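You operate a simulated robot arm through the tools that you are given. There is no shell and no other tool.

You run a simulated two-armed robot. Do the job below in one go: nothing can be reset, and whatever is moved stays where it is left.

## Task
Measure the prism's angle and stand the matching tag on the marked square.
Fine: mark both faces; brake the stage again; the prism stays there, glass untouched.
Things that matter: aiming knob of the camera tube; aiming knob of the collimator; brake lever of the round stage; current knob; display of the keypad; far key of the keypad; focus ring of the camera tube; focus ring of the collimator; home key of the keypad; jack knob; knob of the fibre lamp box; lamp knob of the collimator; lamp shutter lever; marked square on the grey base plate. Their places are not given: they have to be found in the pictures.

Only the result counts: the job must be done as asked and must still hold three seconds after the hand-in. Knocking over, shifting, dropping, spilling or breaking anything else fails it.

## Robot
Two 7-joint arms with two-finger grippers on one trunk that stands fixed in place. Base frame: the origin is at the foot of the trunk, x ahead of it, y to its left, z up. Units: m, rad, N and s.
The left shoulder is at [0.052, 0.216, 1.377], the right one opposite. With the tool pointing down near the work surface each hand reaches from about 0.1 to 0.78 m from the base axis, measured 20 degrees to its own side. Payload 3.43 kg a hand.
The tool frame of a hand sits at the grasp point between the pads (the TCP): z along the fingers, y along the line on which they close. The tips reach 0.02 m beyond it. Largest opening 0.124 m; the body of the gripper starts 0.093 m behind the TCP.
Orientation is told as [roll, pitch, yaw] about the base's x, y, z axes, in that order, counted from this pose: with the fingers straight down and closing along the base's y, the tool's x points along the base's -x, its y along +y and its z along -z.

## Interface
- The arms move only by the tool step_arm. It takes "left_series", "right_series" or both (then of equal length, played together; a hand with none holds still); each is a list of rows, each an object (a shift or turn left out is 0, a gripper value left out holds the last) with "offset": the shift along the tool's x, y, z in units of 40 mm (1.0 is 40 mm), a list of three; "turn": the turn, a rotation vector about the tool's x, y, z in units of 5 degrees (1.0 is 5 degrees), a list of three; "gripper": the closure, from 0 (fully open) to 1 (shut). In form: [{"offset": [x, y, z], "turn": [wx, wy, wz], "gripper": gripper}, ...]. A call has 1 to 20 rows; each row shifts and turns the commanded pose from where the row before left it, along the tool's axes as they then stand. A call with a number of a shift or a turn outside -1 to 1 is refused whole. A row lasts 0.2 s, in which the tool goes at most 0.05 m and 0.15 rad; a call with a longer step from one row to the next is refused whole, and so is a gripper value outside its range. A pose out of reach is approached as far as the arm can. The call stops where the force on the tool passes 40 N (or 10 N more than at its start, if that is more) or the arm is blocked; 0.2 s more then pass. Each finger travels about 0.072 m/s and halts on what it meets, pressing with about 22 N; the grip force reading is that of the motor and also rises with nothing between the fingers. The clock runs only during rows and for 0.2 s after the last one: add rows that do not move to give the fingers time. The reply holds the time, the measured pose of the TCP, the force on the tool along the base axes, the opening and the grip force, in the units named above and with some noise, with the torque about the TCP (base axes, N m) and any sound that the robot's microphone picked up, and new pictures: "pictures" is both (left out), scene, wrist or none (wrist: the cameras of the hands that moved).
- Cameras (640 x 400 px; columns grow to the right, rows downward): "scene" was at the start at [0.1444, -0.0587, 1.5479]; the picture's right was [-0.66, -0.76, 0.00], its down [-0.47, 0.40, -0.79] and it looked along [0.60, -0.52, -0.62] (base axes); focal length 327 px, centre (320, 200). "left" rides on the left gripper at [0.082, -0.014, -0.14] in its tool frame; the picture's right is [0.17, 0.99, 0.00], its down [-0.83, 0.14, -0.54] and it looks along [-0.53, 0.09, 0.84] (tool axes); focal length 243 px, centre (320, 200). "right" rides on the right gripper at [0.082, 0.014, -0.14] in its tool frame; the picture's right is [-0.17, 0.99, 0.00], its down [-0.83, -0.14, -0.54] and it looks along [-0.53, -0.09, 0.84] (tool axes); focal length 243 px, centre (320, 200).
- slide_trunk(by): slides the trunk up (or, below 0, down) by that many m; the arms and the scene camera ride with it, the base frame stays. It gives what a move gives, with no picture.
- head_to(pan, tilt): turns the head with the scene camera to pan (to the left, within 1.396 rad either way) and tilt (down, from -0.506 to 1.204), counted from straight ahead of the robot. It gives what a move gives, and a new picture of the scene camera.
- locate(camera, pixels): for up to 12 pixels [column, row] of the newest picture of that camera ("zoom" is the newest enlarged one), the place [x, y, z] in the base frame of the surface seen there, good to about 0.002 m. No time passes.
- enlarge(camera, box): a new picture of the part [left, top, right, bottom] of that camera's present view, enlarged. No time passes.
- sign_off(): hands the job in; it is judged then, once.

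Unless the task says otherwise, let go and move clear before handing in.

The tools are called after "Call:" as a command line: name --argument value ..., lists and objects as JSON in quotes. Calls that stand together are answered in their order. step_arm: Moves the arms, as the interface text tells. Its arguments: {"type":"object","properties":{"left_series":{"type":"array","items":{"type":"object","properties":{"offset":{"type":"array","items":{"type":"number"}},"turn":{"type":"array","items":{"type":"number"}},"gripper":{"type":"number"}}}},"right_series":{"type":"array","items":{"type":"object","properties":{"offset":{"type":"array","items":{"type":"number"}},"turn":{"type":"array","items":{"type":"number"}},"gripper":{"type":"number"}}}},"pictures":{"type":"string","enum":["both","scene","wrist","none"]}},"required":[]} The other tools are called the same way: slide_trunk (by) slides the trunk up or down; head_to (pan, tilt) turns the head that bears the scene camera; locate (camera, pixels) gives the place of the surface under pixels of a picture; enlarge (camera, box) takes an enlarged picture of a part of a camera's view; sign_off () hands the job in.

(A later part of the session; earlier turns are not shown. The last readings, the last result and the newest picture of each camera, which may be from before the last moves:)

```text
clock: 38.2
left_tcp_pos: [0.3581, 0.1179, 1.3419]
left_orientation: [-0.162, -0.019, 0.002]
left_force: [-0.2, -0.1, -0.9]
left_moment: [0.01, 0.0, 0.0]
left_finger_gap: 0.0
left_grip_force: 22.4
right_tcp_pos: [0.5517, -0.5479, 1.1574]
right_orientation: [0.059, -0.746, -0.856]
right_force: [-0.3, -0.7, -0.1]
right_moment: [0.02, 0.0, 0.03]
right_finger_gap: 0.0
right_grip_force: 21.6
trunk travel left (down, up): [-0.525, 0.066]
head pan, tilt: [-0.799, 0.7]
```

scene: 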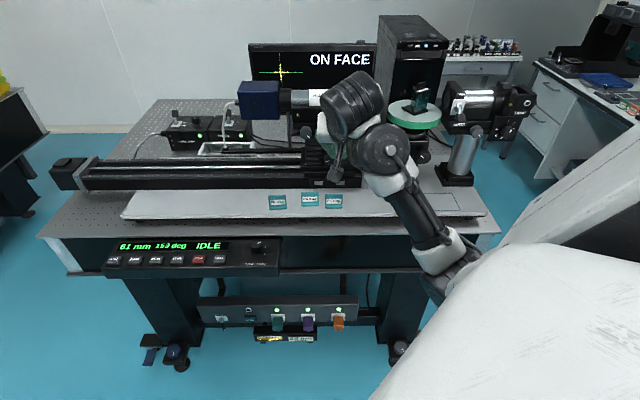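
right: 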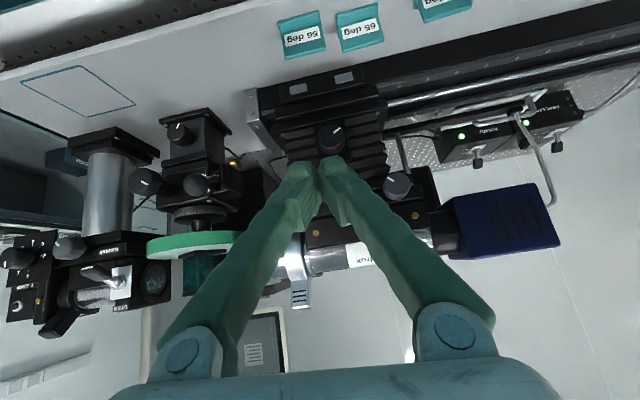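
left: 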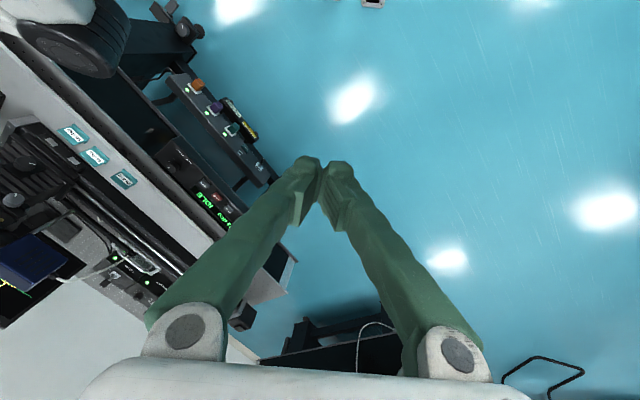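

Works well. Continuing to above the MARK key.

Call:
step_arm --right_series '[{"offset": [0.685, 0.937, 0.27]}, {"offset": [0.685, 0.937, 0.27]}, {"offset": [0.685, 0.937, 0.27]}, {"offset": [0.685, 0.937, 0.27]}, {"offset": [0.685, 0.937, 0.27]}, {"offset": [0.685, 0.937, 0.27]}, {"offset": [0.685, 0.937, 0.27]}, {"offset": [0.685, 0.937, 0.27]}, {}]'

Call:
enlarge --camera "scene" --box '[170, 200, 300, 290]'

```text
clock: 40.2
left_tcp_pos: [0.3593, 0.1149, 1.3395]
left_orientation: [-0.163, -0.02, 0.003]
left_force: [0.1, -0.2, 0.0]
left_moment: [0.0, -0.02, 0.01]
left_finger_gap: 0.0
left_grip_force: 22.0
right_tcp_pos: [0.7066, -0.2621, 0.9581]
right_orientation: [0.061, -0.747, -0.858]
right_force: [0.6, -1.2, -0.3]
right_moment: [0.0, -0.02, 0.0]
right_finger_gap: 0.0
right_grip_force: 22.2
trunk travel left (down, up): [-0.525, 0.066]
head pan, tilt: [-0.799, 0.7]
```

scene: 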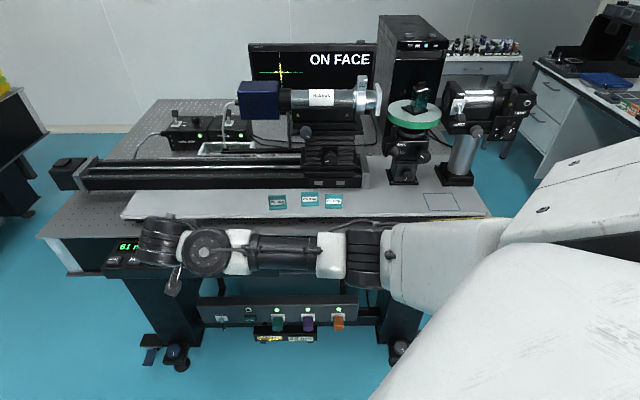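
right: 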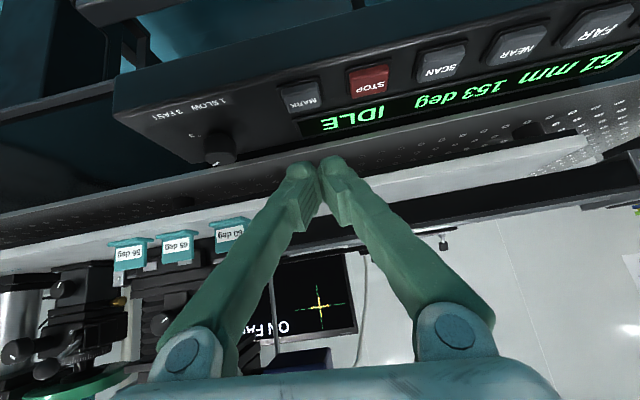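

```text
4.44 times, centred on (235, 245) of scene
```

zoom: 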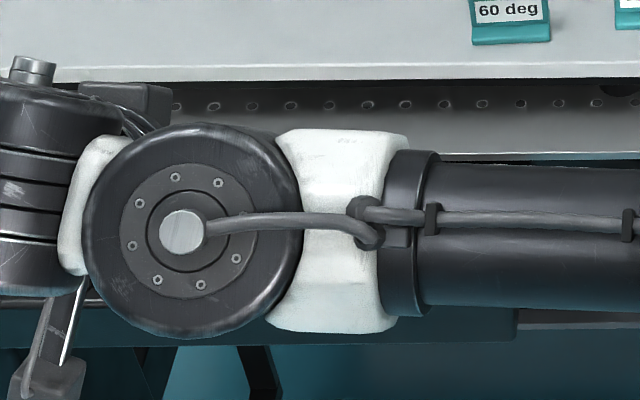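

The wrist camera sees MARK at (302,97). I'll locate it precisely.

Call:
locate --camera "right" --pixels '[[302, 97], [302, 92], [368, 82], [300, 103], [217, 150], [440, 62]]'

```text
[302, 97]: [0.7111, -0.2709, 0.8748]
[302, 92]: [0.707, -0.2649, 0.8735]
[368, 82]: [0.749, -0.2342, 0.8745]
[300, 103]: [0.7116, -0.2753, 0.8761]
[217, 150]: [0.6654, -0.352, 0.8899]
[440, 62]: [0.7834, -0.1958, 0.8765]
```

Call:
step_arm --right_series '[{"offset": [0.4, -0.04, 0.57]}, {"offset": [0.4, -0.04, 0.57]}, {"offset": [0.051, 0, 0.055]}, {}]'

Call:
enlarge --camera "right" --box '[200, 20, 640, 220]'

```text
clock: 41.2
left_tcp_pos: [0.3595, 0.1172, 1.3415]
left_orientation: [-0.162, -0.02, 0.002]
left_force: [0.7, -0.9, -0.3]
left_moment: [0.02, -0.02, -0.02]
left_finger_gap: 0.0
left_grip_force: 21.8
right_tcp_pos: [0.7121, -0.2672, 0.8999]
right_orientation: [0.059, -0.745, -0.856]
right_force: [0.0, 0.5, 0.3]
right_moment: [0.0, -0.03, -0.02]
right_finger_gap: 0.0001
right_grip_force: 21.8
trunk travel left (down, up): [-0.525, 0.066]
head pan, tilt: [-0.799, 0.7]
```

scene: 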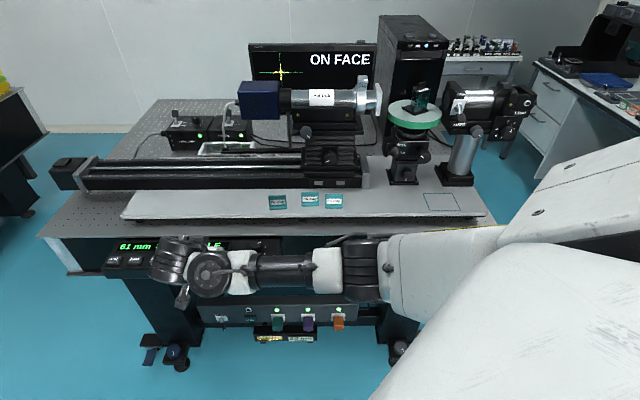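
right: 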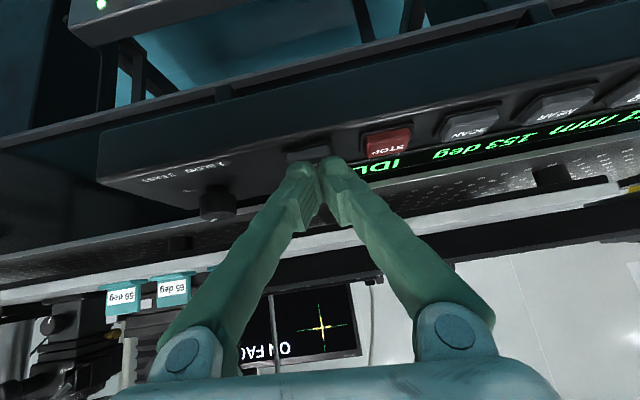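

```text
1.45 times, centred on (420, 120) of right
```

zoom: 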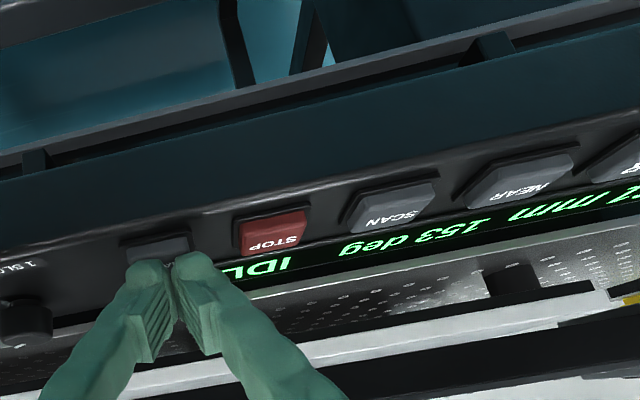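

Tips are over the MARK key with no force yet. Pressing down in 3 mm steps.

Call:
step_arm --right_series '[{"offset": [0.055, -0.02, 0.05]}, {"offset": [0.055, 0, 0.05]}, {}]' --pictures "wrist"

Call:
enlarge --camera "right" --box '[200, 20, 640, 220]'

```text
clock: 42.0
left_tcp_pos: [0.36, 0.1163, 1.3418]
left_orientation: [-0.162, -0.018, 0.001]
left_force: [0.1, -0.6, 0.0]
left_moment: [0.01, 0.0, 0.0]
left_finger_gap: 0.0
left_grip_force: 22.2
right_tcp_pos: [0.7095, -0.2667, 0.8941]
right_orientation: [0.061, -0.746, -0.856]
right_force: [1.0, 0.3, 1.3]
right_moment: [0.01, 0.0, 0.02]
right_finger_gap: 0.0
right_grip_force: 22.1
trunk travel left (down, up): [-0.525, 0.066]
head pan, tilt: [-0.799, 0.7]
heard: click
```

right: 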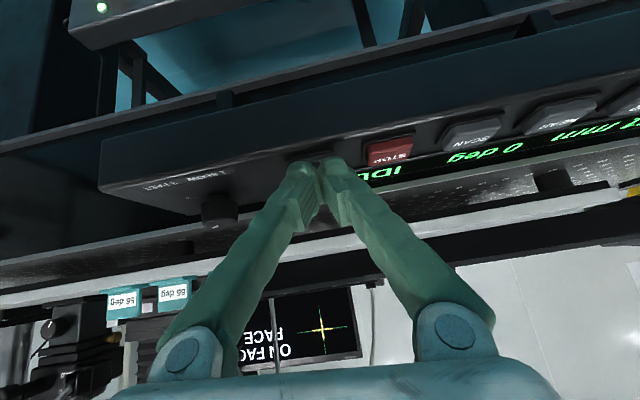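

```text
1.45 times, centred on (420, 120) of right
```

zoom: 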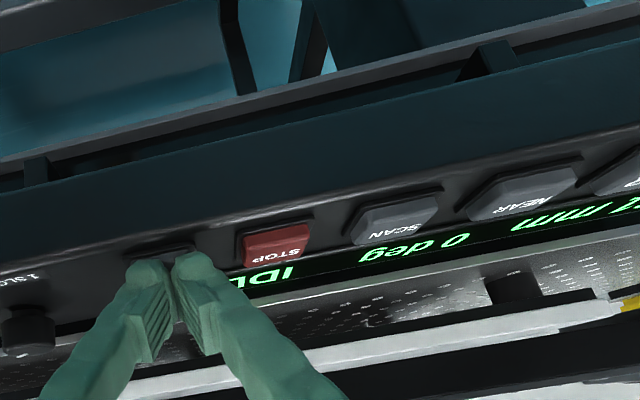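

Click heard; display zeroed to 0 deg and the monitor has a second line. Lifting off and reading the monitor.

Call:
step_arm --right_series '[{"offset": [-0.4, 0, -0.5]}, {"offset": [-0.5, 0, -0.5]}, {"offset": [-0.5, 0, -0.5]}, {"offset": [-0.4, -0.5, -0.3]}, {"offset": [-0.4, -0.5, -0.3]}, {}]'

Call:
enlarge --camera "scene" --box '[235, 30, 395, 110]'

Call:
enlarge --camera "right" --box '[200, 20, 640, 220]'

Call:
enlarge --camera "scene" --box '[380, 75, 450, 135]'

```text
clock: 43.5
left_tcp_pos: [0.3597, 0.117, 1.3414]
left_orientation: [-0.162, -0.02, 0.003]
left_force: [-0.9, 0.8, -1.1]
left_moment: [-0.01, 0.04, 0.02]
left_finger_gap: 0.0
left_grip_force: 22.1
right_tcp_pos: [0.6839, -0.3039, 1.012]
right_orientation: [0.058, -0.746, -0.854]
right_force: [-0.5, -0.1, 0.8]
right_moment: [0.01, 0.01, -0.01]
right_finger_gap: 0.0001
right_grip_force: 21.8
trunk travel left (down, up): [-0.525, 0.066]
head pan, tilt: [-0.799, 0.7]
```

scene: 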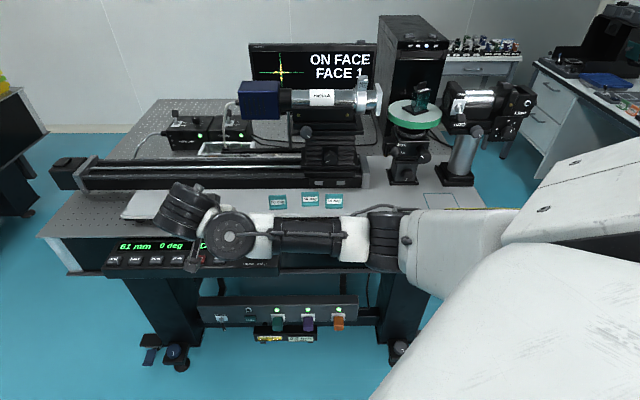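
right: 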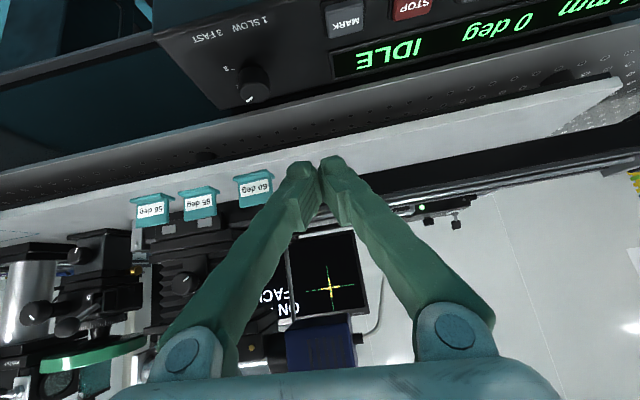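

```text
4.00 times, centred on (315, 70) of scene
```

zoom: 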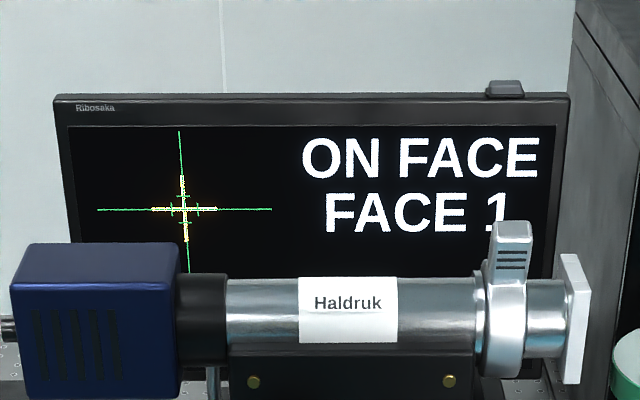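

```text
1.45 times, centred on (420, 120) of right
```

zoom: 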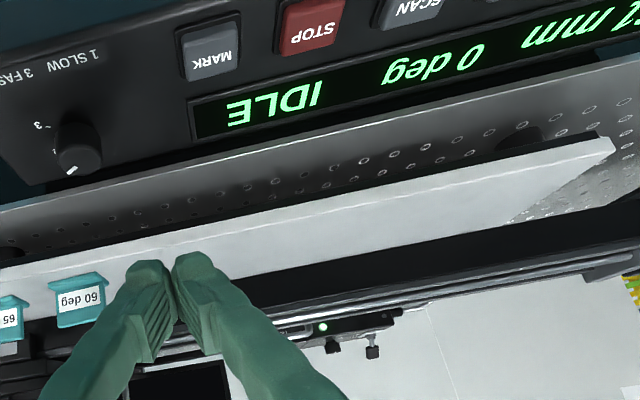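

```text
6.67 times, centred on (415, 105) of scene
```

zoom: 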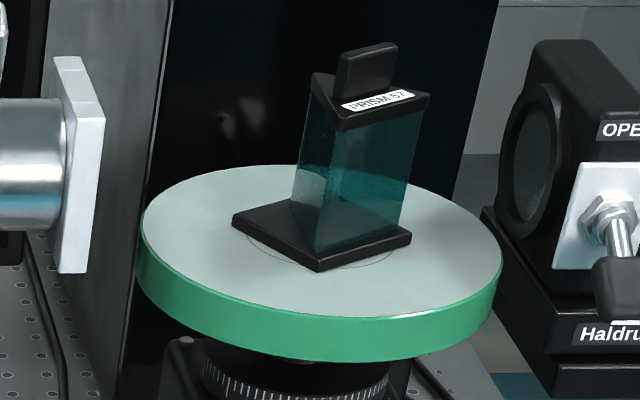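

FACE 1 is marked. Let me look at the prism closely to decide the direction of the other polished face.

Call:
enlarge --camera "scene" --box '[403, 78, 440, 118]'

Call:
enlarge --camera "right" --box '[0, 200, 220, 400]'

```text
10.00 times, centred on (422, 98) of scene
```

zoom: 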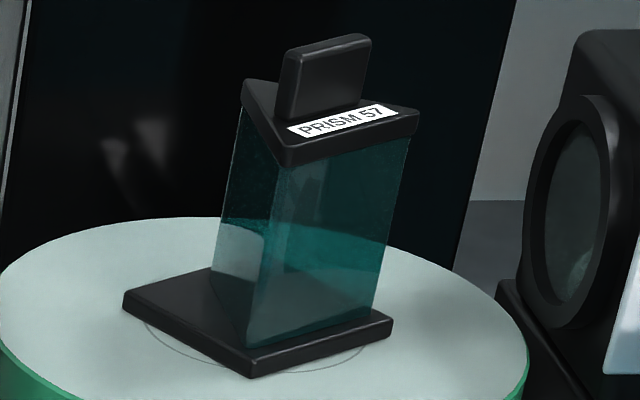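

```text
2.00 times, centred on (110, 300) of right
```

zoom: 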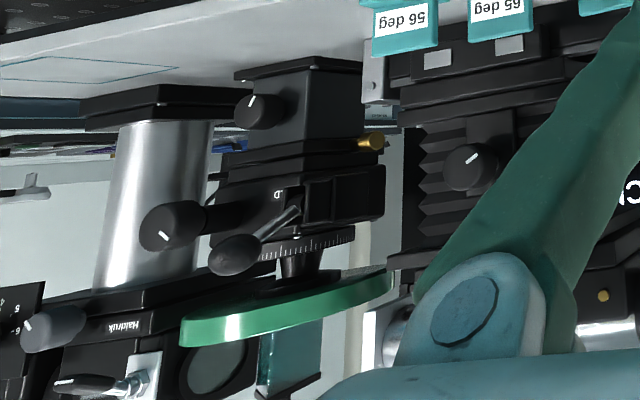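

Call:
locate --camera "scene" --pixels '[[270, 72], [290, 60], [300, 75], [258, 82], [330, 90], [362, 80], [470, 80], [422, 85]]'

```text
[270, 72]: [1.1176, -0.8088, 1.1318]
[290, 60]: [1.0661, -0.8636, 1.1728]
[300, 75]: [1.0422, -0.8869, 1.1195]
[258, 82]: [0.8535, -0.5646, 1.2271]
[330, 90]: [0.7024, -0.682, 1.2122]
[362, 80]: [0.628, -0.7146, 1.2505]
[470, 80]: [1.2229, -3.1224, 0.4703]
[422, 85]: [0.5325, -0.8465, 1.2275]
```

I'll carry the right hand back to in front of the stage knob (translation only), opening the gripper on the way.

Call:
step_arm --right_series '[{"offset": [-0.5, -0.6, -0.1]}, {"offset": [-0.5, -0.8, -0.1]}, {"offset": [-0.4, -0.9, -0.05]}, {"offset": [-0.3, -0.95, -0.04]}, {"offset": [-0.3, -0.95, -0.04]}, {"offset": [-0.3, -0.95, -0.04]}, {"offset": [-0.3, -0.95, -0.04]}, {"offset": [-0.3, -0.95, -0.04], "gripper": 0.35}, {"offset": [-0.25, -0.95, -0.04]}, {"offset": [-0.25, -0.95, -0.03]}, {"offset": [-0.25, -0.95, -0.03]}, {"offset": [-0.25, -0.95, 0]}, {"offset": [-0.25, -0.9, 0]}, {"offset": [0, -0.86, 0]}, {}]'

```text
clock: 46.6
left_tcp_pos: [0.359, 0.1166, 1.341]
left_orientation: [-0.165, -0.018, 0.002]
left_force: [0.8, 0.2, -0.7]
left_moment: [0.03, -0.01, -0.04]
left_finger_gap: 0.0003
left_grip_force: 22.2
right_tcp_pos: [0.3835, -0.7299, 1.1171]
right_orientation: [0.062, -0.745, -0.855]
right_force: [0.9, 0.8, 0.3]
right_moment: [-0.01, 0.04, -0.02]
right_finger_gap: 0.0805
right_grip_force: 0.1
trunk travel left (down, up): [-0.525, 0.066]
head pan, tilt: [-0.799, 0.7]
```

scene: 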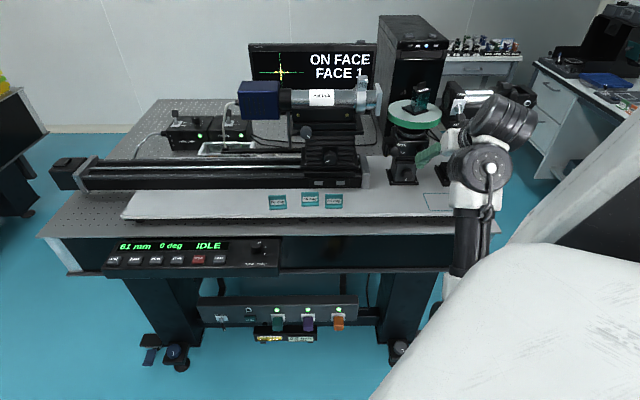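
right: 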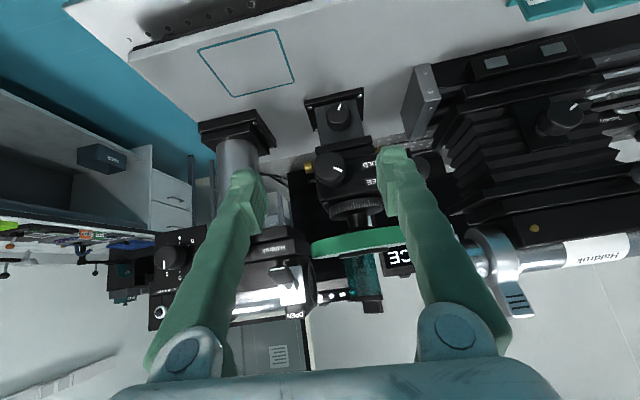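

Now advancing and pre-twisting +20° before grasping, so that I can turn the knob the negative way.

Call:
step_arm --right_series '[{"offset": [-0.25, 0.15, 0.745]}, {"offset": [-0.25, 0.15, 0.745]}, {"turn": [-0.735, 0, 0.678]}, {"turn": [-0.735, 0, 0.678]}, {"turn": [-0.735, 0, 0.678]}, {"turn": [-0.735, 0, 0.678]}, {}]'

Call:
enlarge --camera "right" --box '[220, 50, 440, 300]'

```text
clock: 48.2
left_tcp_pos: [0.3589, 0.116, 1.3405]
left_orientation: [-0.162, -0.02, 0.001]
left_force: [-0.3, -0.2, 0.4]
left_moment: [0.02, 0.02, 0.02]
left_finger_gap: 0.0002
left_grip_force: 21.9
right_tcp_pos: [0.4328, -0.7626, 1.0893]
right_orientation: [0.515, -0.677, -1.155]
right_force: [1.1, 0.2, -0.4]
right_moment: [0.0, -0.01, -0.02]
right_finger_gap: 0.0806
right_grip_force: 0.0
trunk travel left (down, up): [-0.525, 0.066]
head pan, tilt: [-0.799, 0.7]
```

scene: 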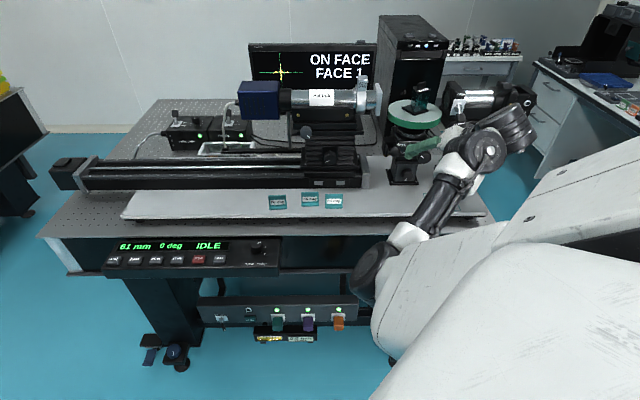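
right: 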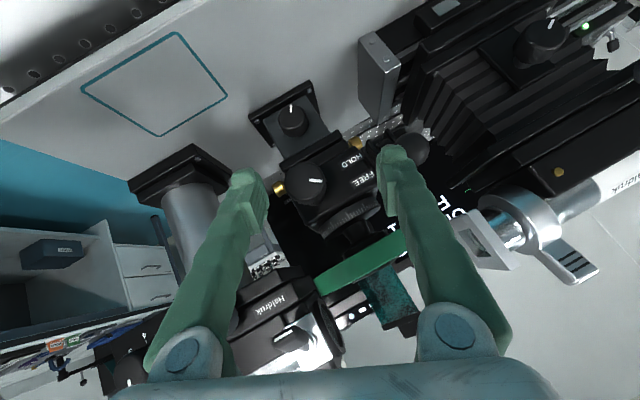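

```text
1.60 times, centred on (330, 175) of right
```

zoom: 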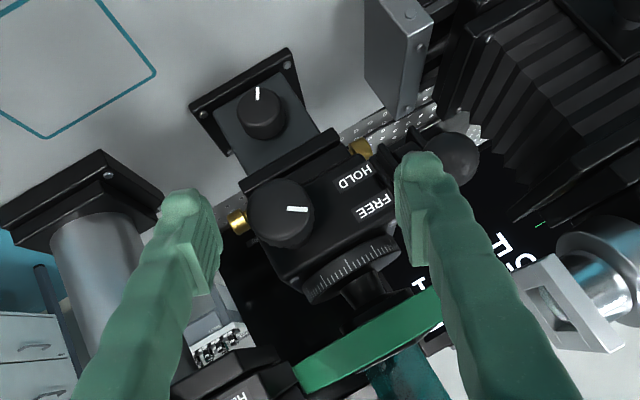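

Call:
step_arm --right_series '[{"offset": [-0.275, -0.16, 0.625]}, {"offset": [-0.275, -0.16, 0.625]}, {}, {"gripper": 0.6}, {"gripper": 0.8}, {"gripper": 1.0}, {}, {}]'

Call:
enlarge --camera "right" --box '[220, 50, 440, 300]'

```text
clock: 50.0
left_tcp_pos: [0.3584, 0.1139, 1.3418]
left_orientation: [-0.161, -0.02, 0.0]
left_force: [0.2, -0.5, 0.5]
left_moment: [0.04, 0.02, 0.01]
left_finger_gap: 0.0
left_grip_force: 21.4
right_tcp_pos: [0.4624, -0.8031, 1.0633]
right_orientation: [0.515, -0.676, -1.159]
right_force: [-14.6, -12.2, -10.9]
right_moment: [-0.15, -0.07, -0.49]
right_finger_gap: 0.0346
right_grip_force: 45.0
trunk travel left (down, up): [-0.525, 0.066]
head pan, tilt: [-0.799, 0.7]
```

scene: 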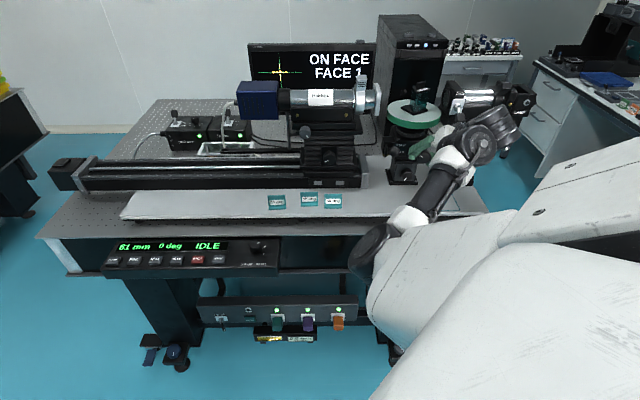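
right: 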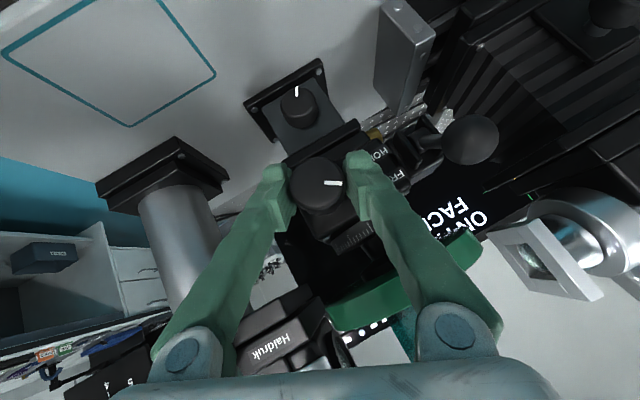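

```text
1.60 times, centred on (330, 175) of right
```

zoom: 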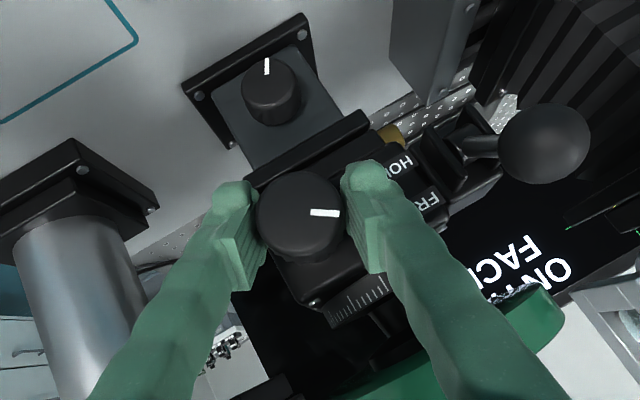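

Gripped. Now turning the knob the negative way in steps.

Call:
step_arm --right_series '[{"offset": [0, -0.08, 0], "turn": [0.727, -0.027, -0.686]}, {"turn": [0.727, -0.027, -0.686]}, {"turn": [0.727, -0.027, -0.686]}, {"turn": [0.727, -0.027, -0.686]}, {}]'

Call:
enlarge --camera "scene" --box '[235, 30, 395, 110]'

Call:
enlarge --camera "scene" --box '[105, 232, 235, 272]'

```text
clock: 51.2
left_tcp_pos: [0.3604, 0.1179, 1.3408]
left_orientation: [-0.162, -0.02, 0.001]
left_force: [-0.7, -0.1, 1.3]
left_moment: [-0.02, 0.0, -0.02]
left_finger_gap: 0.0001
left_grip_force: 21.7
right_tcp_pos: [0.4631, -0.8021, 1.0637]
right_orientation: [0.058, -0.758, -0.85]
right_force: [4.4, -0.4, 2.3]
right_moment: [0.1, 0.11, 0.39]
right_finger_gap: 0.0341
right_grip_force: 45.1
trunk travel left (down, up): [-0.525, 0.066]
head pan, tilt: [-0.799, 0.7]
```

scene: 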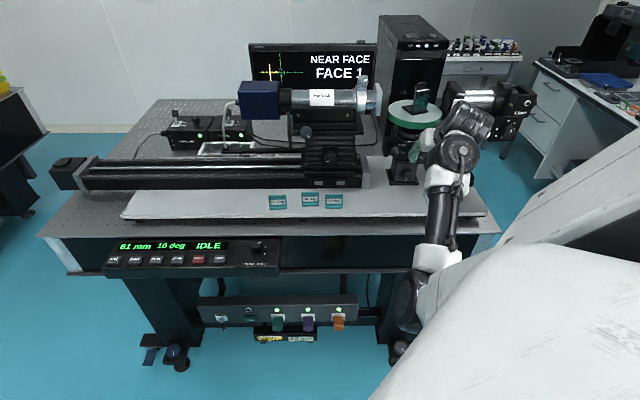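
right: 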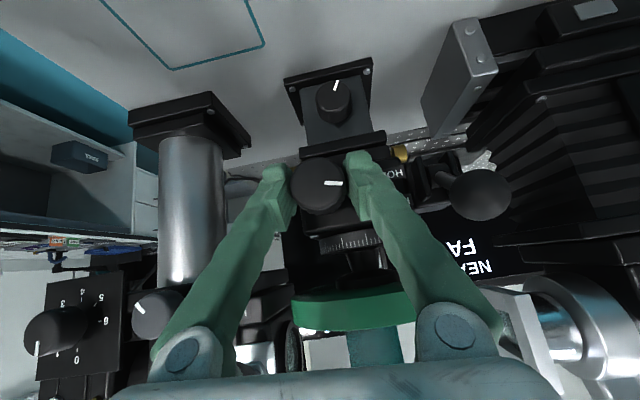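

```text
4.00 times, centred on (315, 70) of scene
```

zoom: 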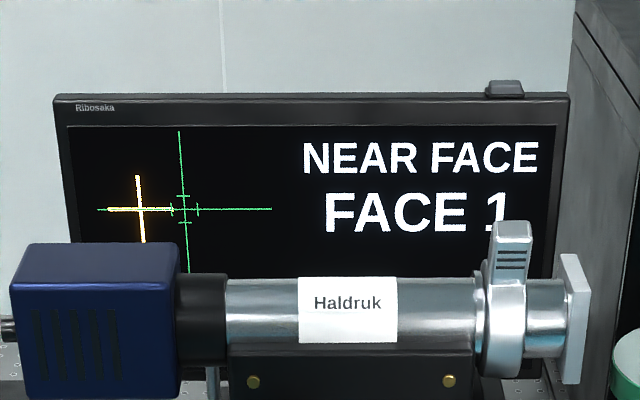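

```text
4.92 times, centred on (170, 252) of scene
```

zoom: 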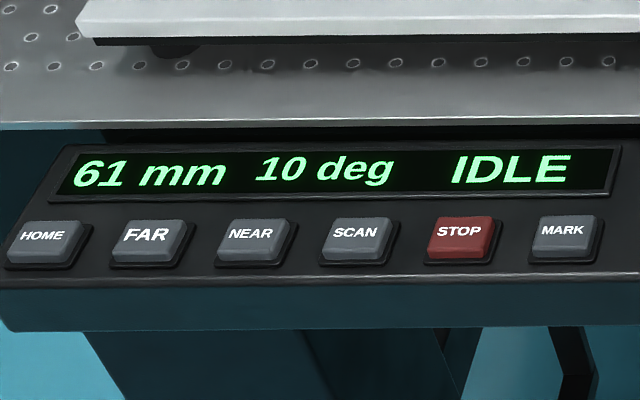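

20° of knob gives 10° of stage (display shows 10). Continuing the twist to the negative side.

Call:
step_arm --right_series '[{"turn": [0.727, -0.027, -0.686]}, {"turn": [0.727, -0.027, -0.686]}, {"turn": [0.727, -0.027, -0.686]}, {"turn": [0.727, -0.027, -0.686]}, {"turn": [0.727, -0.027, -0.686]}, {}]'

Call:
enlarge --camera "scene" --box '[105, 232, 235, 272]'

```text
clock: 52.6
left_tcp_pos: [0.3615, 0.1172, 1.3405]
left_orientation: [-0.165, -0.017, -0.001]
left_force: [0.3, 0.0, 0.0]
left_moment: [-0.02, 0.01, -0.02]
left_finger_gap: 0.0
left_grip_force: 22.1
right_tcp_pos: [0.4649, -0.801, 1.0628]
right_orientation: [-0.528, -0.697, -0.457]
right_force: [13.0, 9.9, -3.5]
right_moment: [-0.26, -0.28, 0.57]
right_finger_gap: 0.0344
right_grip_force: 45.0
trunk travel left (down, up): [-0.525, 0.066]
head pan, tilt: [-0.799, 0.7]
```

scene: 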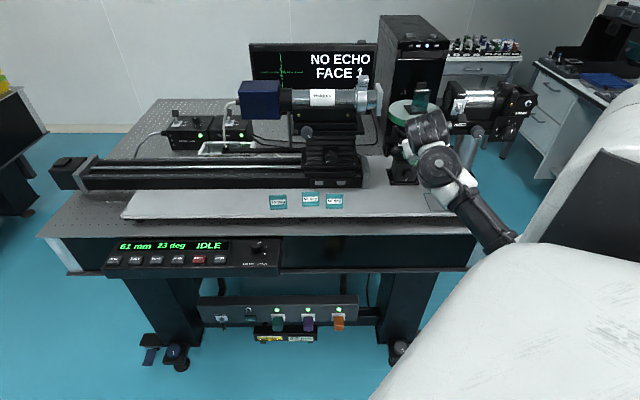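
right: 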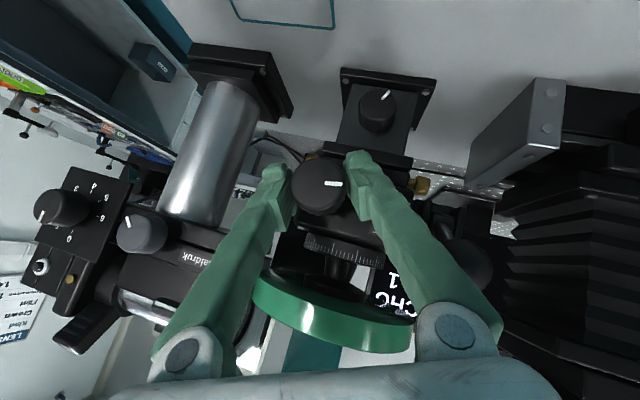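

```text
4.92 times, centred on (170, 252) of scene
```

zoom: 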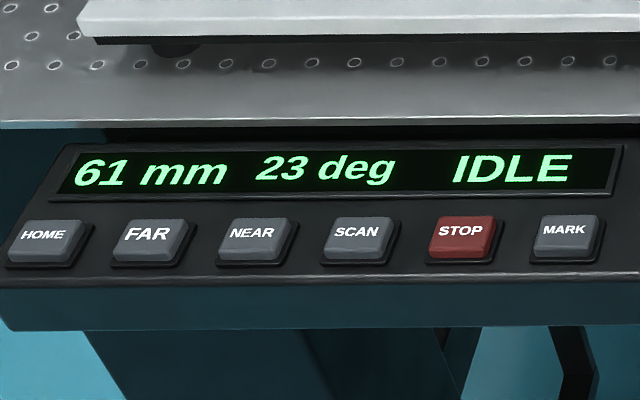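

NO ECHO now, at 23 deg, and the arm has no trouble. Twisting further.

Call:
step_arm --right_series '[{"turn": [0.727, -0.027, -0.686]}, {"turn": [0.727, -0.027, -0.686]}, {"turn": [0.727, -0.027, -0.686]}, {"turn": [0.727, -0.027, -0.686]}, {"turn": [0.727, -0.027, -0.686]}, {}]'

Call:
enlarge --camera "scene" --box '[105, 232, 235, 272]'

```text
clock: 54.0
left_tcp_pos: [0.3624, 0.1186, 1.3405]
left_orientation: [-0.163, -0.015, 0.0]
left_force: [-0.5, 0.2, 0.3]
left_moment: [0.02, -0.02, -0.02]
left_finger_gap: 0.0
left_grip_force: 21.7
right_tcp_pos: [0.4651, -0.8008, 1.0611]
right_orientation: [-0.995, -0.497, -0.185]
right_force: [10.8, 25.6, -16.2]
right_moment: [0.04, -0.09, 0.61]
right_finger_gap: 0.0345
right_grip_force: 44.5
trunk travel left (down, up): [-0.525, 0.066]
head pan, tilt: [-0.799, 0.7]
```

scene: 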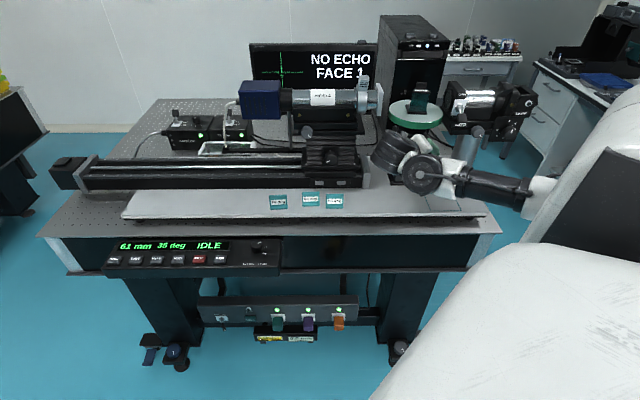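
right: 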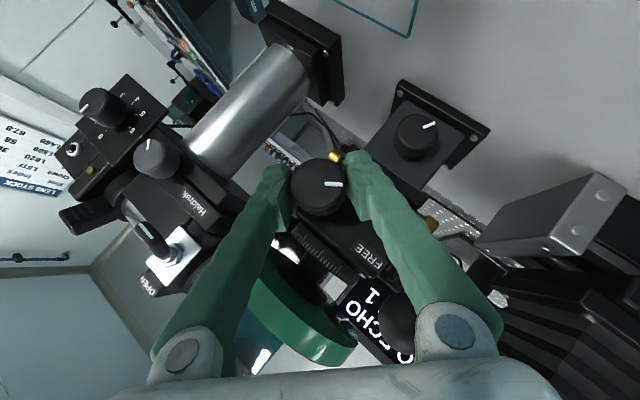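

```text
4.92 times, centred on (170, 252) of scene
```

zoom: 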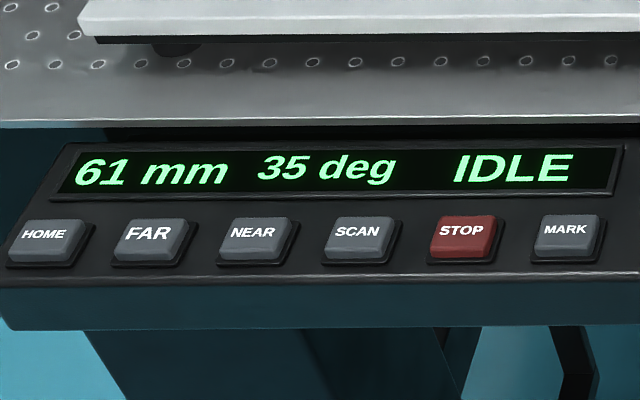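

35 deg now; the right finger base is getting close to the lever ball, so I stop here. I'll open the fingers and rotate back +65° concentrically, then regrip.

Call:
step_arm --right_series '[{"gripper": 0.7}, {"gripper": 0.5}, {"gripper": 0.42}, {}, {"turn": [-0.727, 0.027, 0.686]}, {"turn": [-0.727, 0.027, 0.686]}, {"turn": [-0.727, 0.027, 0.686]}, {"turn": [-0.727, 0.027, 0.686]}, {"turn": [-0.727, 0.027, 0.686]}, {"turn": [-0.727, 0.027, 0.686]}, {"turn": [-0.727, 0.027, 0.686]}, {}]'

Call:
enlarge --camera "scene" --box '[105, 232, 235, 272]'

```text
clock: 56.6
left_tcp_pos: [0.3592, 0.1164, 1.3414]
left_orientation: [-0.162, -0.02, 0.001]
left_force: [-0.5, -0.3, 0.0]
left_moment: [0.0, -0.02, 0.01]
left_finger_gap: 0.0
left_grip_force: 22.0
right_tcp_pos: [0.4605, -0.8033, 1.0638]
right_orientation: [-0.294, -0.742, -0.609]
right_force: [0.7, -0.3, 0.0]
right_moment: [-0.01, -0.01, 0.03]
right_finger_gap: 0.0719
right_grip_force: 0.1
trunk travel left (down, up): [-0.525, 0.066]
head pan, tilt: [-0.799, 0.7]
```

scene: 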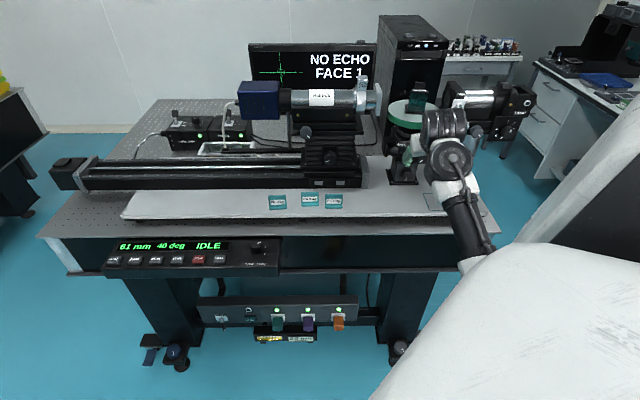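
right: 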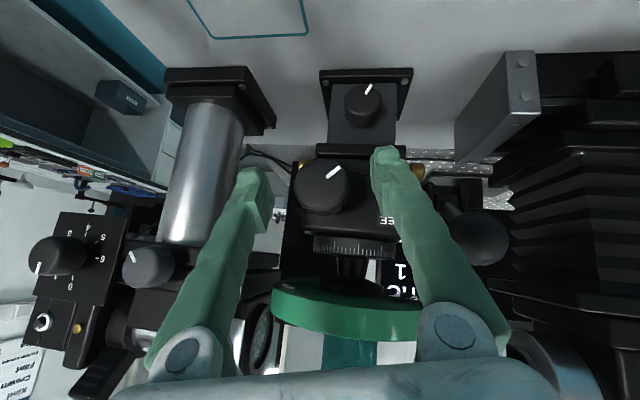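

```text
4.92 times, centred on (170, 252) of scene
```

zoom: 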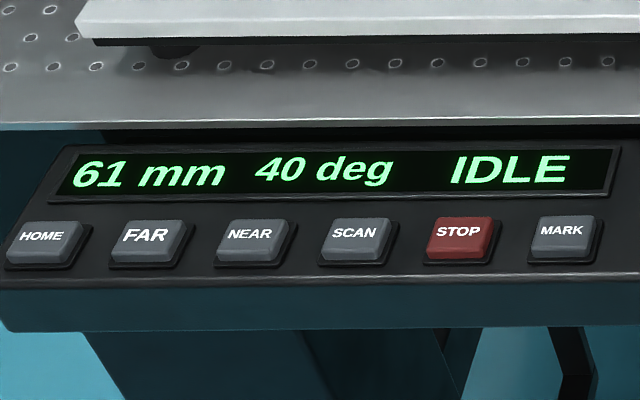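

Display reads 40 after release. Continue: untwist, regrip, and turn again.

Call:
step_arm --right_series '[{"offset": [0, 0.1, 0], "turn": [-0.727, 0.027, 0.686]}, {"turn": [-0.727, 0.027, 0.686]}, {"turn": [-0.727, 0.027, 0.686]}, {"turn": [-0.727, 0.027, 0.686]}, {"turn": [-0.727, 0.027, 0.686]}, {"turn": [-0.727, 0.027, 0.686]}, {"turn": [-0.727, 0.027, 0.686]}, {"gripper": 0.6}, {"gripper": 0.8}, {"gripper": 1.0}, {}, {}]'

Call:
enlarge --camera "scene" --box '[105, 232, 235, 272]'

```text
clock: 59.2
left_tcp_pos: [0.3586, 0.114, 1.3416]
left_orientation: [-0.159, -0.02, 0.0]
left_force: [-0.5, 0.1, -0.1]
left_moment: [0.01, 0.0, -0.01]
left_finger_gap: 0.0
left_grip_force: 22.5
right_tcp_pos: [0.4639, -0.8022, 1.06]
right_orientation: [0.514, -0.675, -1.157]
right_force: [-9.2, -6.4, -8.2]
right_moment: [0.0, 0.05, -0.34]
right_finger_gap: 0.0339
right_grip_force: 44.5
trunk travel left (down, up): [-0.525, 0.066]
head pan, tilt: [-0.799, 0.7]
```

scene: 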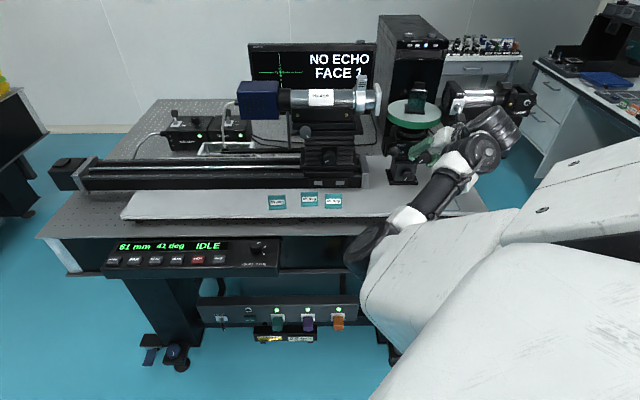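
right: 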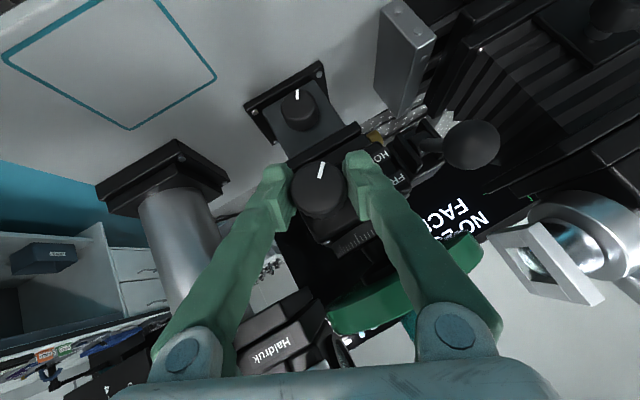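

```text
4.92 times, centred on (170, 252) of scene
```

zoom: 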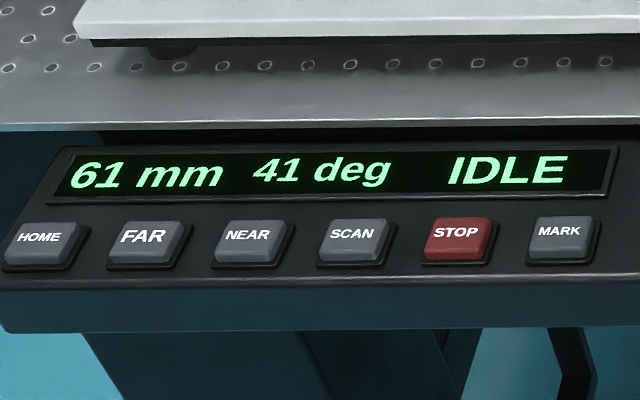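

41 deg, gripped. Turning −65° then releasing.

Call:
step_arm --right_series '[{"offset": [0, -0.04, 0], "turn": [0.727, -0.027, -0.686]}, {"turn": [0.727, -0.027, -0.686]}, {"turn": [0.727, -0.027, -0.686]}, {"turn": [0.727, -0.027, -0.686]}, {"turn": [0.727, -0.027, -0.686]}, {"turn": [0.727, -0.027, -0.686]}, {"turn": [0.727, -0.027, -0.686]}, {"turn": [0.727, -0.027, -0.686]}, {"turn": [0.727, -0.027, -0.686]}, {"turn": [0.727, -0.027, -0.686]}, {"turn": [0.727, -0.027, -0.686]}, {"turn": [0.727, -0.027, -0.686]}, {"turn": [0.727, -0.027, -0.686]}, {}, {"gripper": 0.7}, {"gripper": 0.5}, {"gripper": 0.42}, {}]'

Call:
enlarge --camera "scene" --box '[105, 232, 235, 272]'

```text
clock: 63.0
left_tcp_pos: [0.3597, 0.1173, 1.3418]
left_orientation: [-0.162, -0.02, 0.002]
left_force: [0.1, 1.0, 0.0]
left_moment: [0.0, 0.03, 0.0]
left_finger_gap: 0.0
left_grip_force: 22.0
right_tcp_pos: [0.4638, -0.8014, 1.0622]
right_orientation: [-0.911, -0.548, -0.23]
right_force: [0.1, -0.1, 0.6]
right_moment: [-0.01, 0.02, -0.02]
right_finger_gap: 0.0719
right_grip_force: 0.0
trunk travel left (down, up): [-0.525, 0.066]
head pan, tilt: [-0.799, 0.7]
```

scene: 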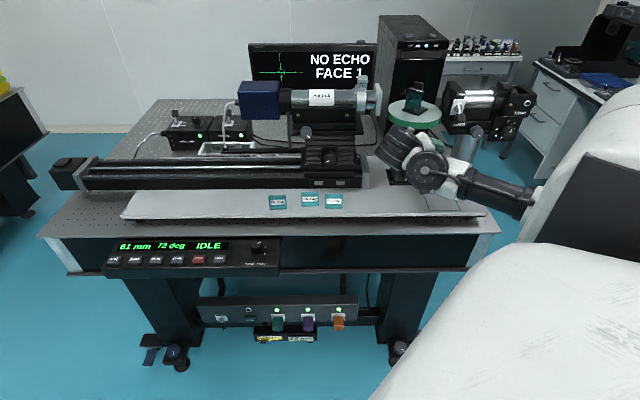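
right: 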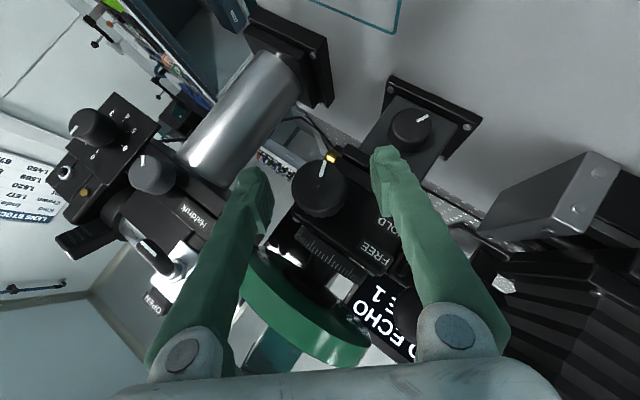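

```text
4.92 times, centred on (170, 252) of scene
```

zoom: 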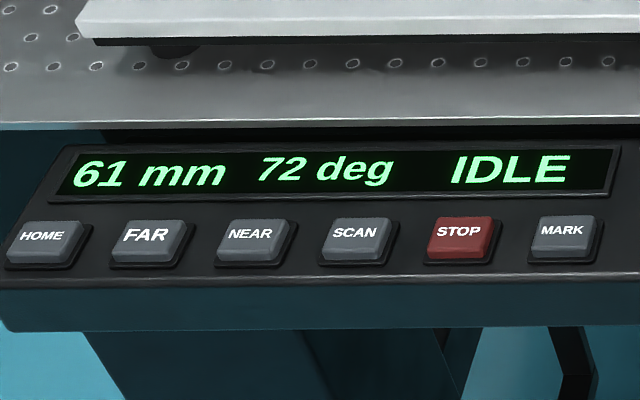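

72 deg. Untwist and regrip once more.

Call:
step_arm --right_series '[{"turn": [-0.727, 0.027, 0.686]}, {"turn": [-0.727, 0.027, 0.686]}, {"turn": [-0.727, 0.027, 0.686]}, {"turn": [-0.727, 0.027, 0.686]}, {"turn": [-0.727, 0.027, 0.686]}, {"turn": [-0.727, 0.027, 0.686]}, {"turn": [-0.727, 0.027, 0.686]}, {"turn": [-0.727, 0.027, 0.686]}, {"turn": [-0.727, 0.027, 0.686]}, {"turn": [-0.727, 0.027, 0.686]}, {"turn": [-0.727, 0.027, 0.686]}, {"turn": [-0.727, 0.027, 0.686]}, {"turn": [-0.727, 0.027, 0.686]}, {}, {"gripper": 0.6}, {"gripper": 0.8}, {"gripper": 1.0}, {}, {}]' --pictures "none"

Call:
step_arm --right_series '[{"offset": [0, -0.04, 0], "turn": [0.727, -0.027, -0.686]}, {"turn": [0.727, -0.027, -0.686]}, {"turn": [0.727, -0.027, -0.686]}, {"turn": [0.727, -0.027, -0.686]}, {"turn": [0.727, -0.027, -0.686]}, {"turn": [0.727, -0.027, -0.686]}, {"turn": [0.727, -0.027, -0.686]}, {"turn": [0.727, -0.027, -0.686]}, {"turn": [0.727, -0.027, -0.686]}, {"turn": [0.727, -0.027, -0.686]}, {"turn": [0.727, -0.027, -0.686]}, {"turn": [0.727, -0.027, -0.686]}, {"turn": [0.727, -0.027, -0.686]}, {}]'

Call:
enlarge --camera "scene" --box '[105, 232, 235, 272]'

Call:
enlarge --camera "scene" --box '[235, 30, 395, 110]'

```text
clock: 67.0
left_tcp_pos: [0.3597, 0.1165, 1.3405]
left_orientation: [-0.162, -0.019, 0.0]
left_force: [0.6, -0.7, 0.0]
left_moment: [0.0, 0.05, -0.02]
left_finger_gap: 0.0
left_grip_force: 22.1
right_tcp_pos: [0.4615, -0.8023, 1.0603]
right_orientation: [0.516, -0.673, -1.154]
right_force: [-7.7, -4.6, -7.0]
right_moment: [0.01, -0.01, -0.21]
right_finger_gap: 0.0339
right_grip_force: 45.4
trunk travel left (down, up): [-0.525, 0.066]
head pan, tilt: [-0.799, 0.7]
```

```text
clock: 70.0
left_tcp_pos: [0.3607, 0.1149, 1.3405]
left_orientation: [-0.162, -0.017, 0.002]
left_force: [1.1, 0.5, 0.0]
left_moment: [-0.02, -0.02, 0.01]
left_finger_gap: 0.0
left_grip_force: 21.7
right_tcp_pos: [0.4631, -0.8024, 1.0601]
right_orientation: [-0.91, -0.546, -0.232]
right_force: [4.0, 1.5, -10.4]
right_moment: [-0.01, 0.02, 0.27]
right_finger_gap: 0.0334
right_grip_force: 45.1
trunk travel left (down, up): [-0.525, 0.066]
head pan, tilt: [-0.799, 0.7]
```

scene: 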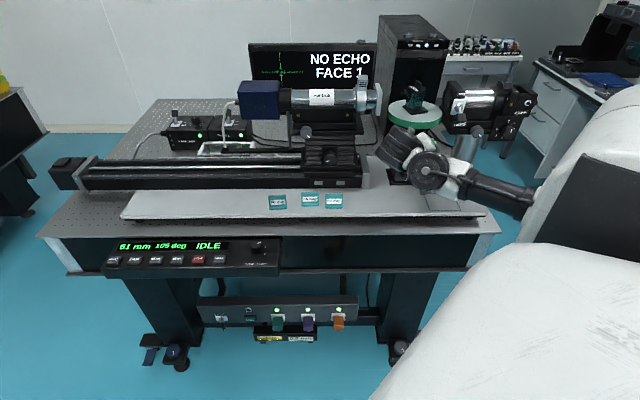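
right: 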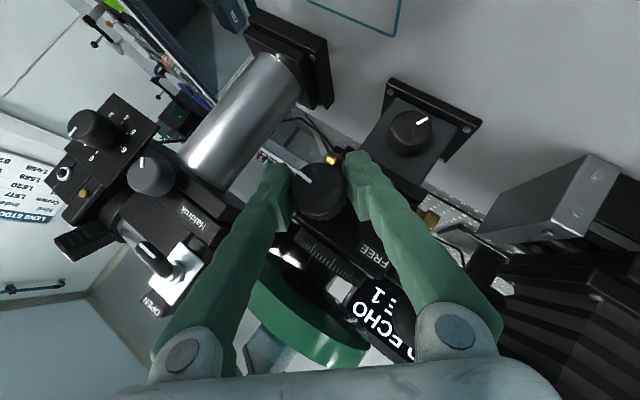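

```text
4.92 times, centred on (170, 252) of scene
```

zoom: 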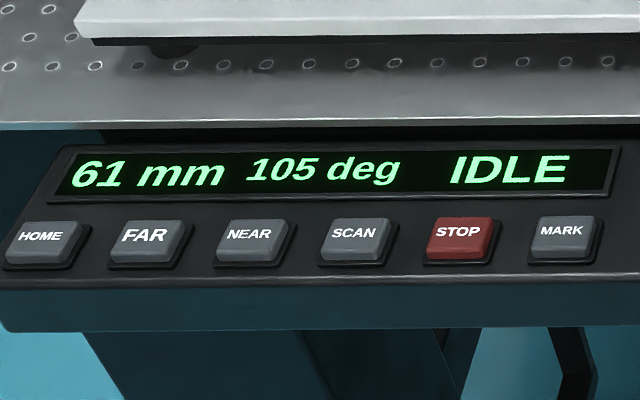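

```text
4.00 times, centred on (315, 70) of scene
```

zoom: 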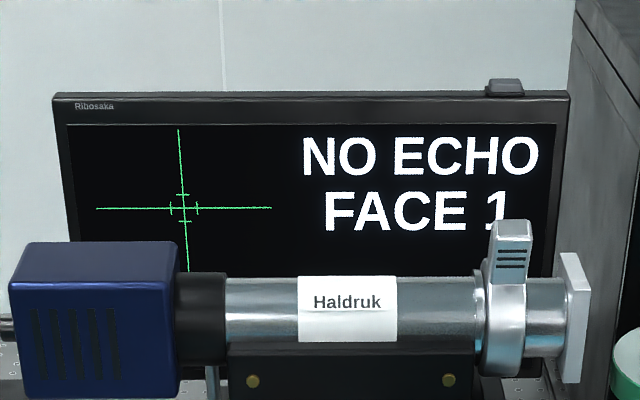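

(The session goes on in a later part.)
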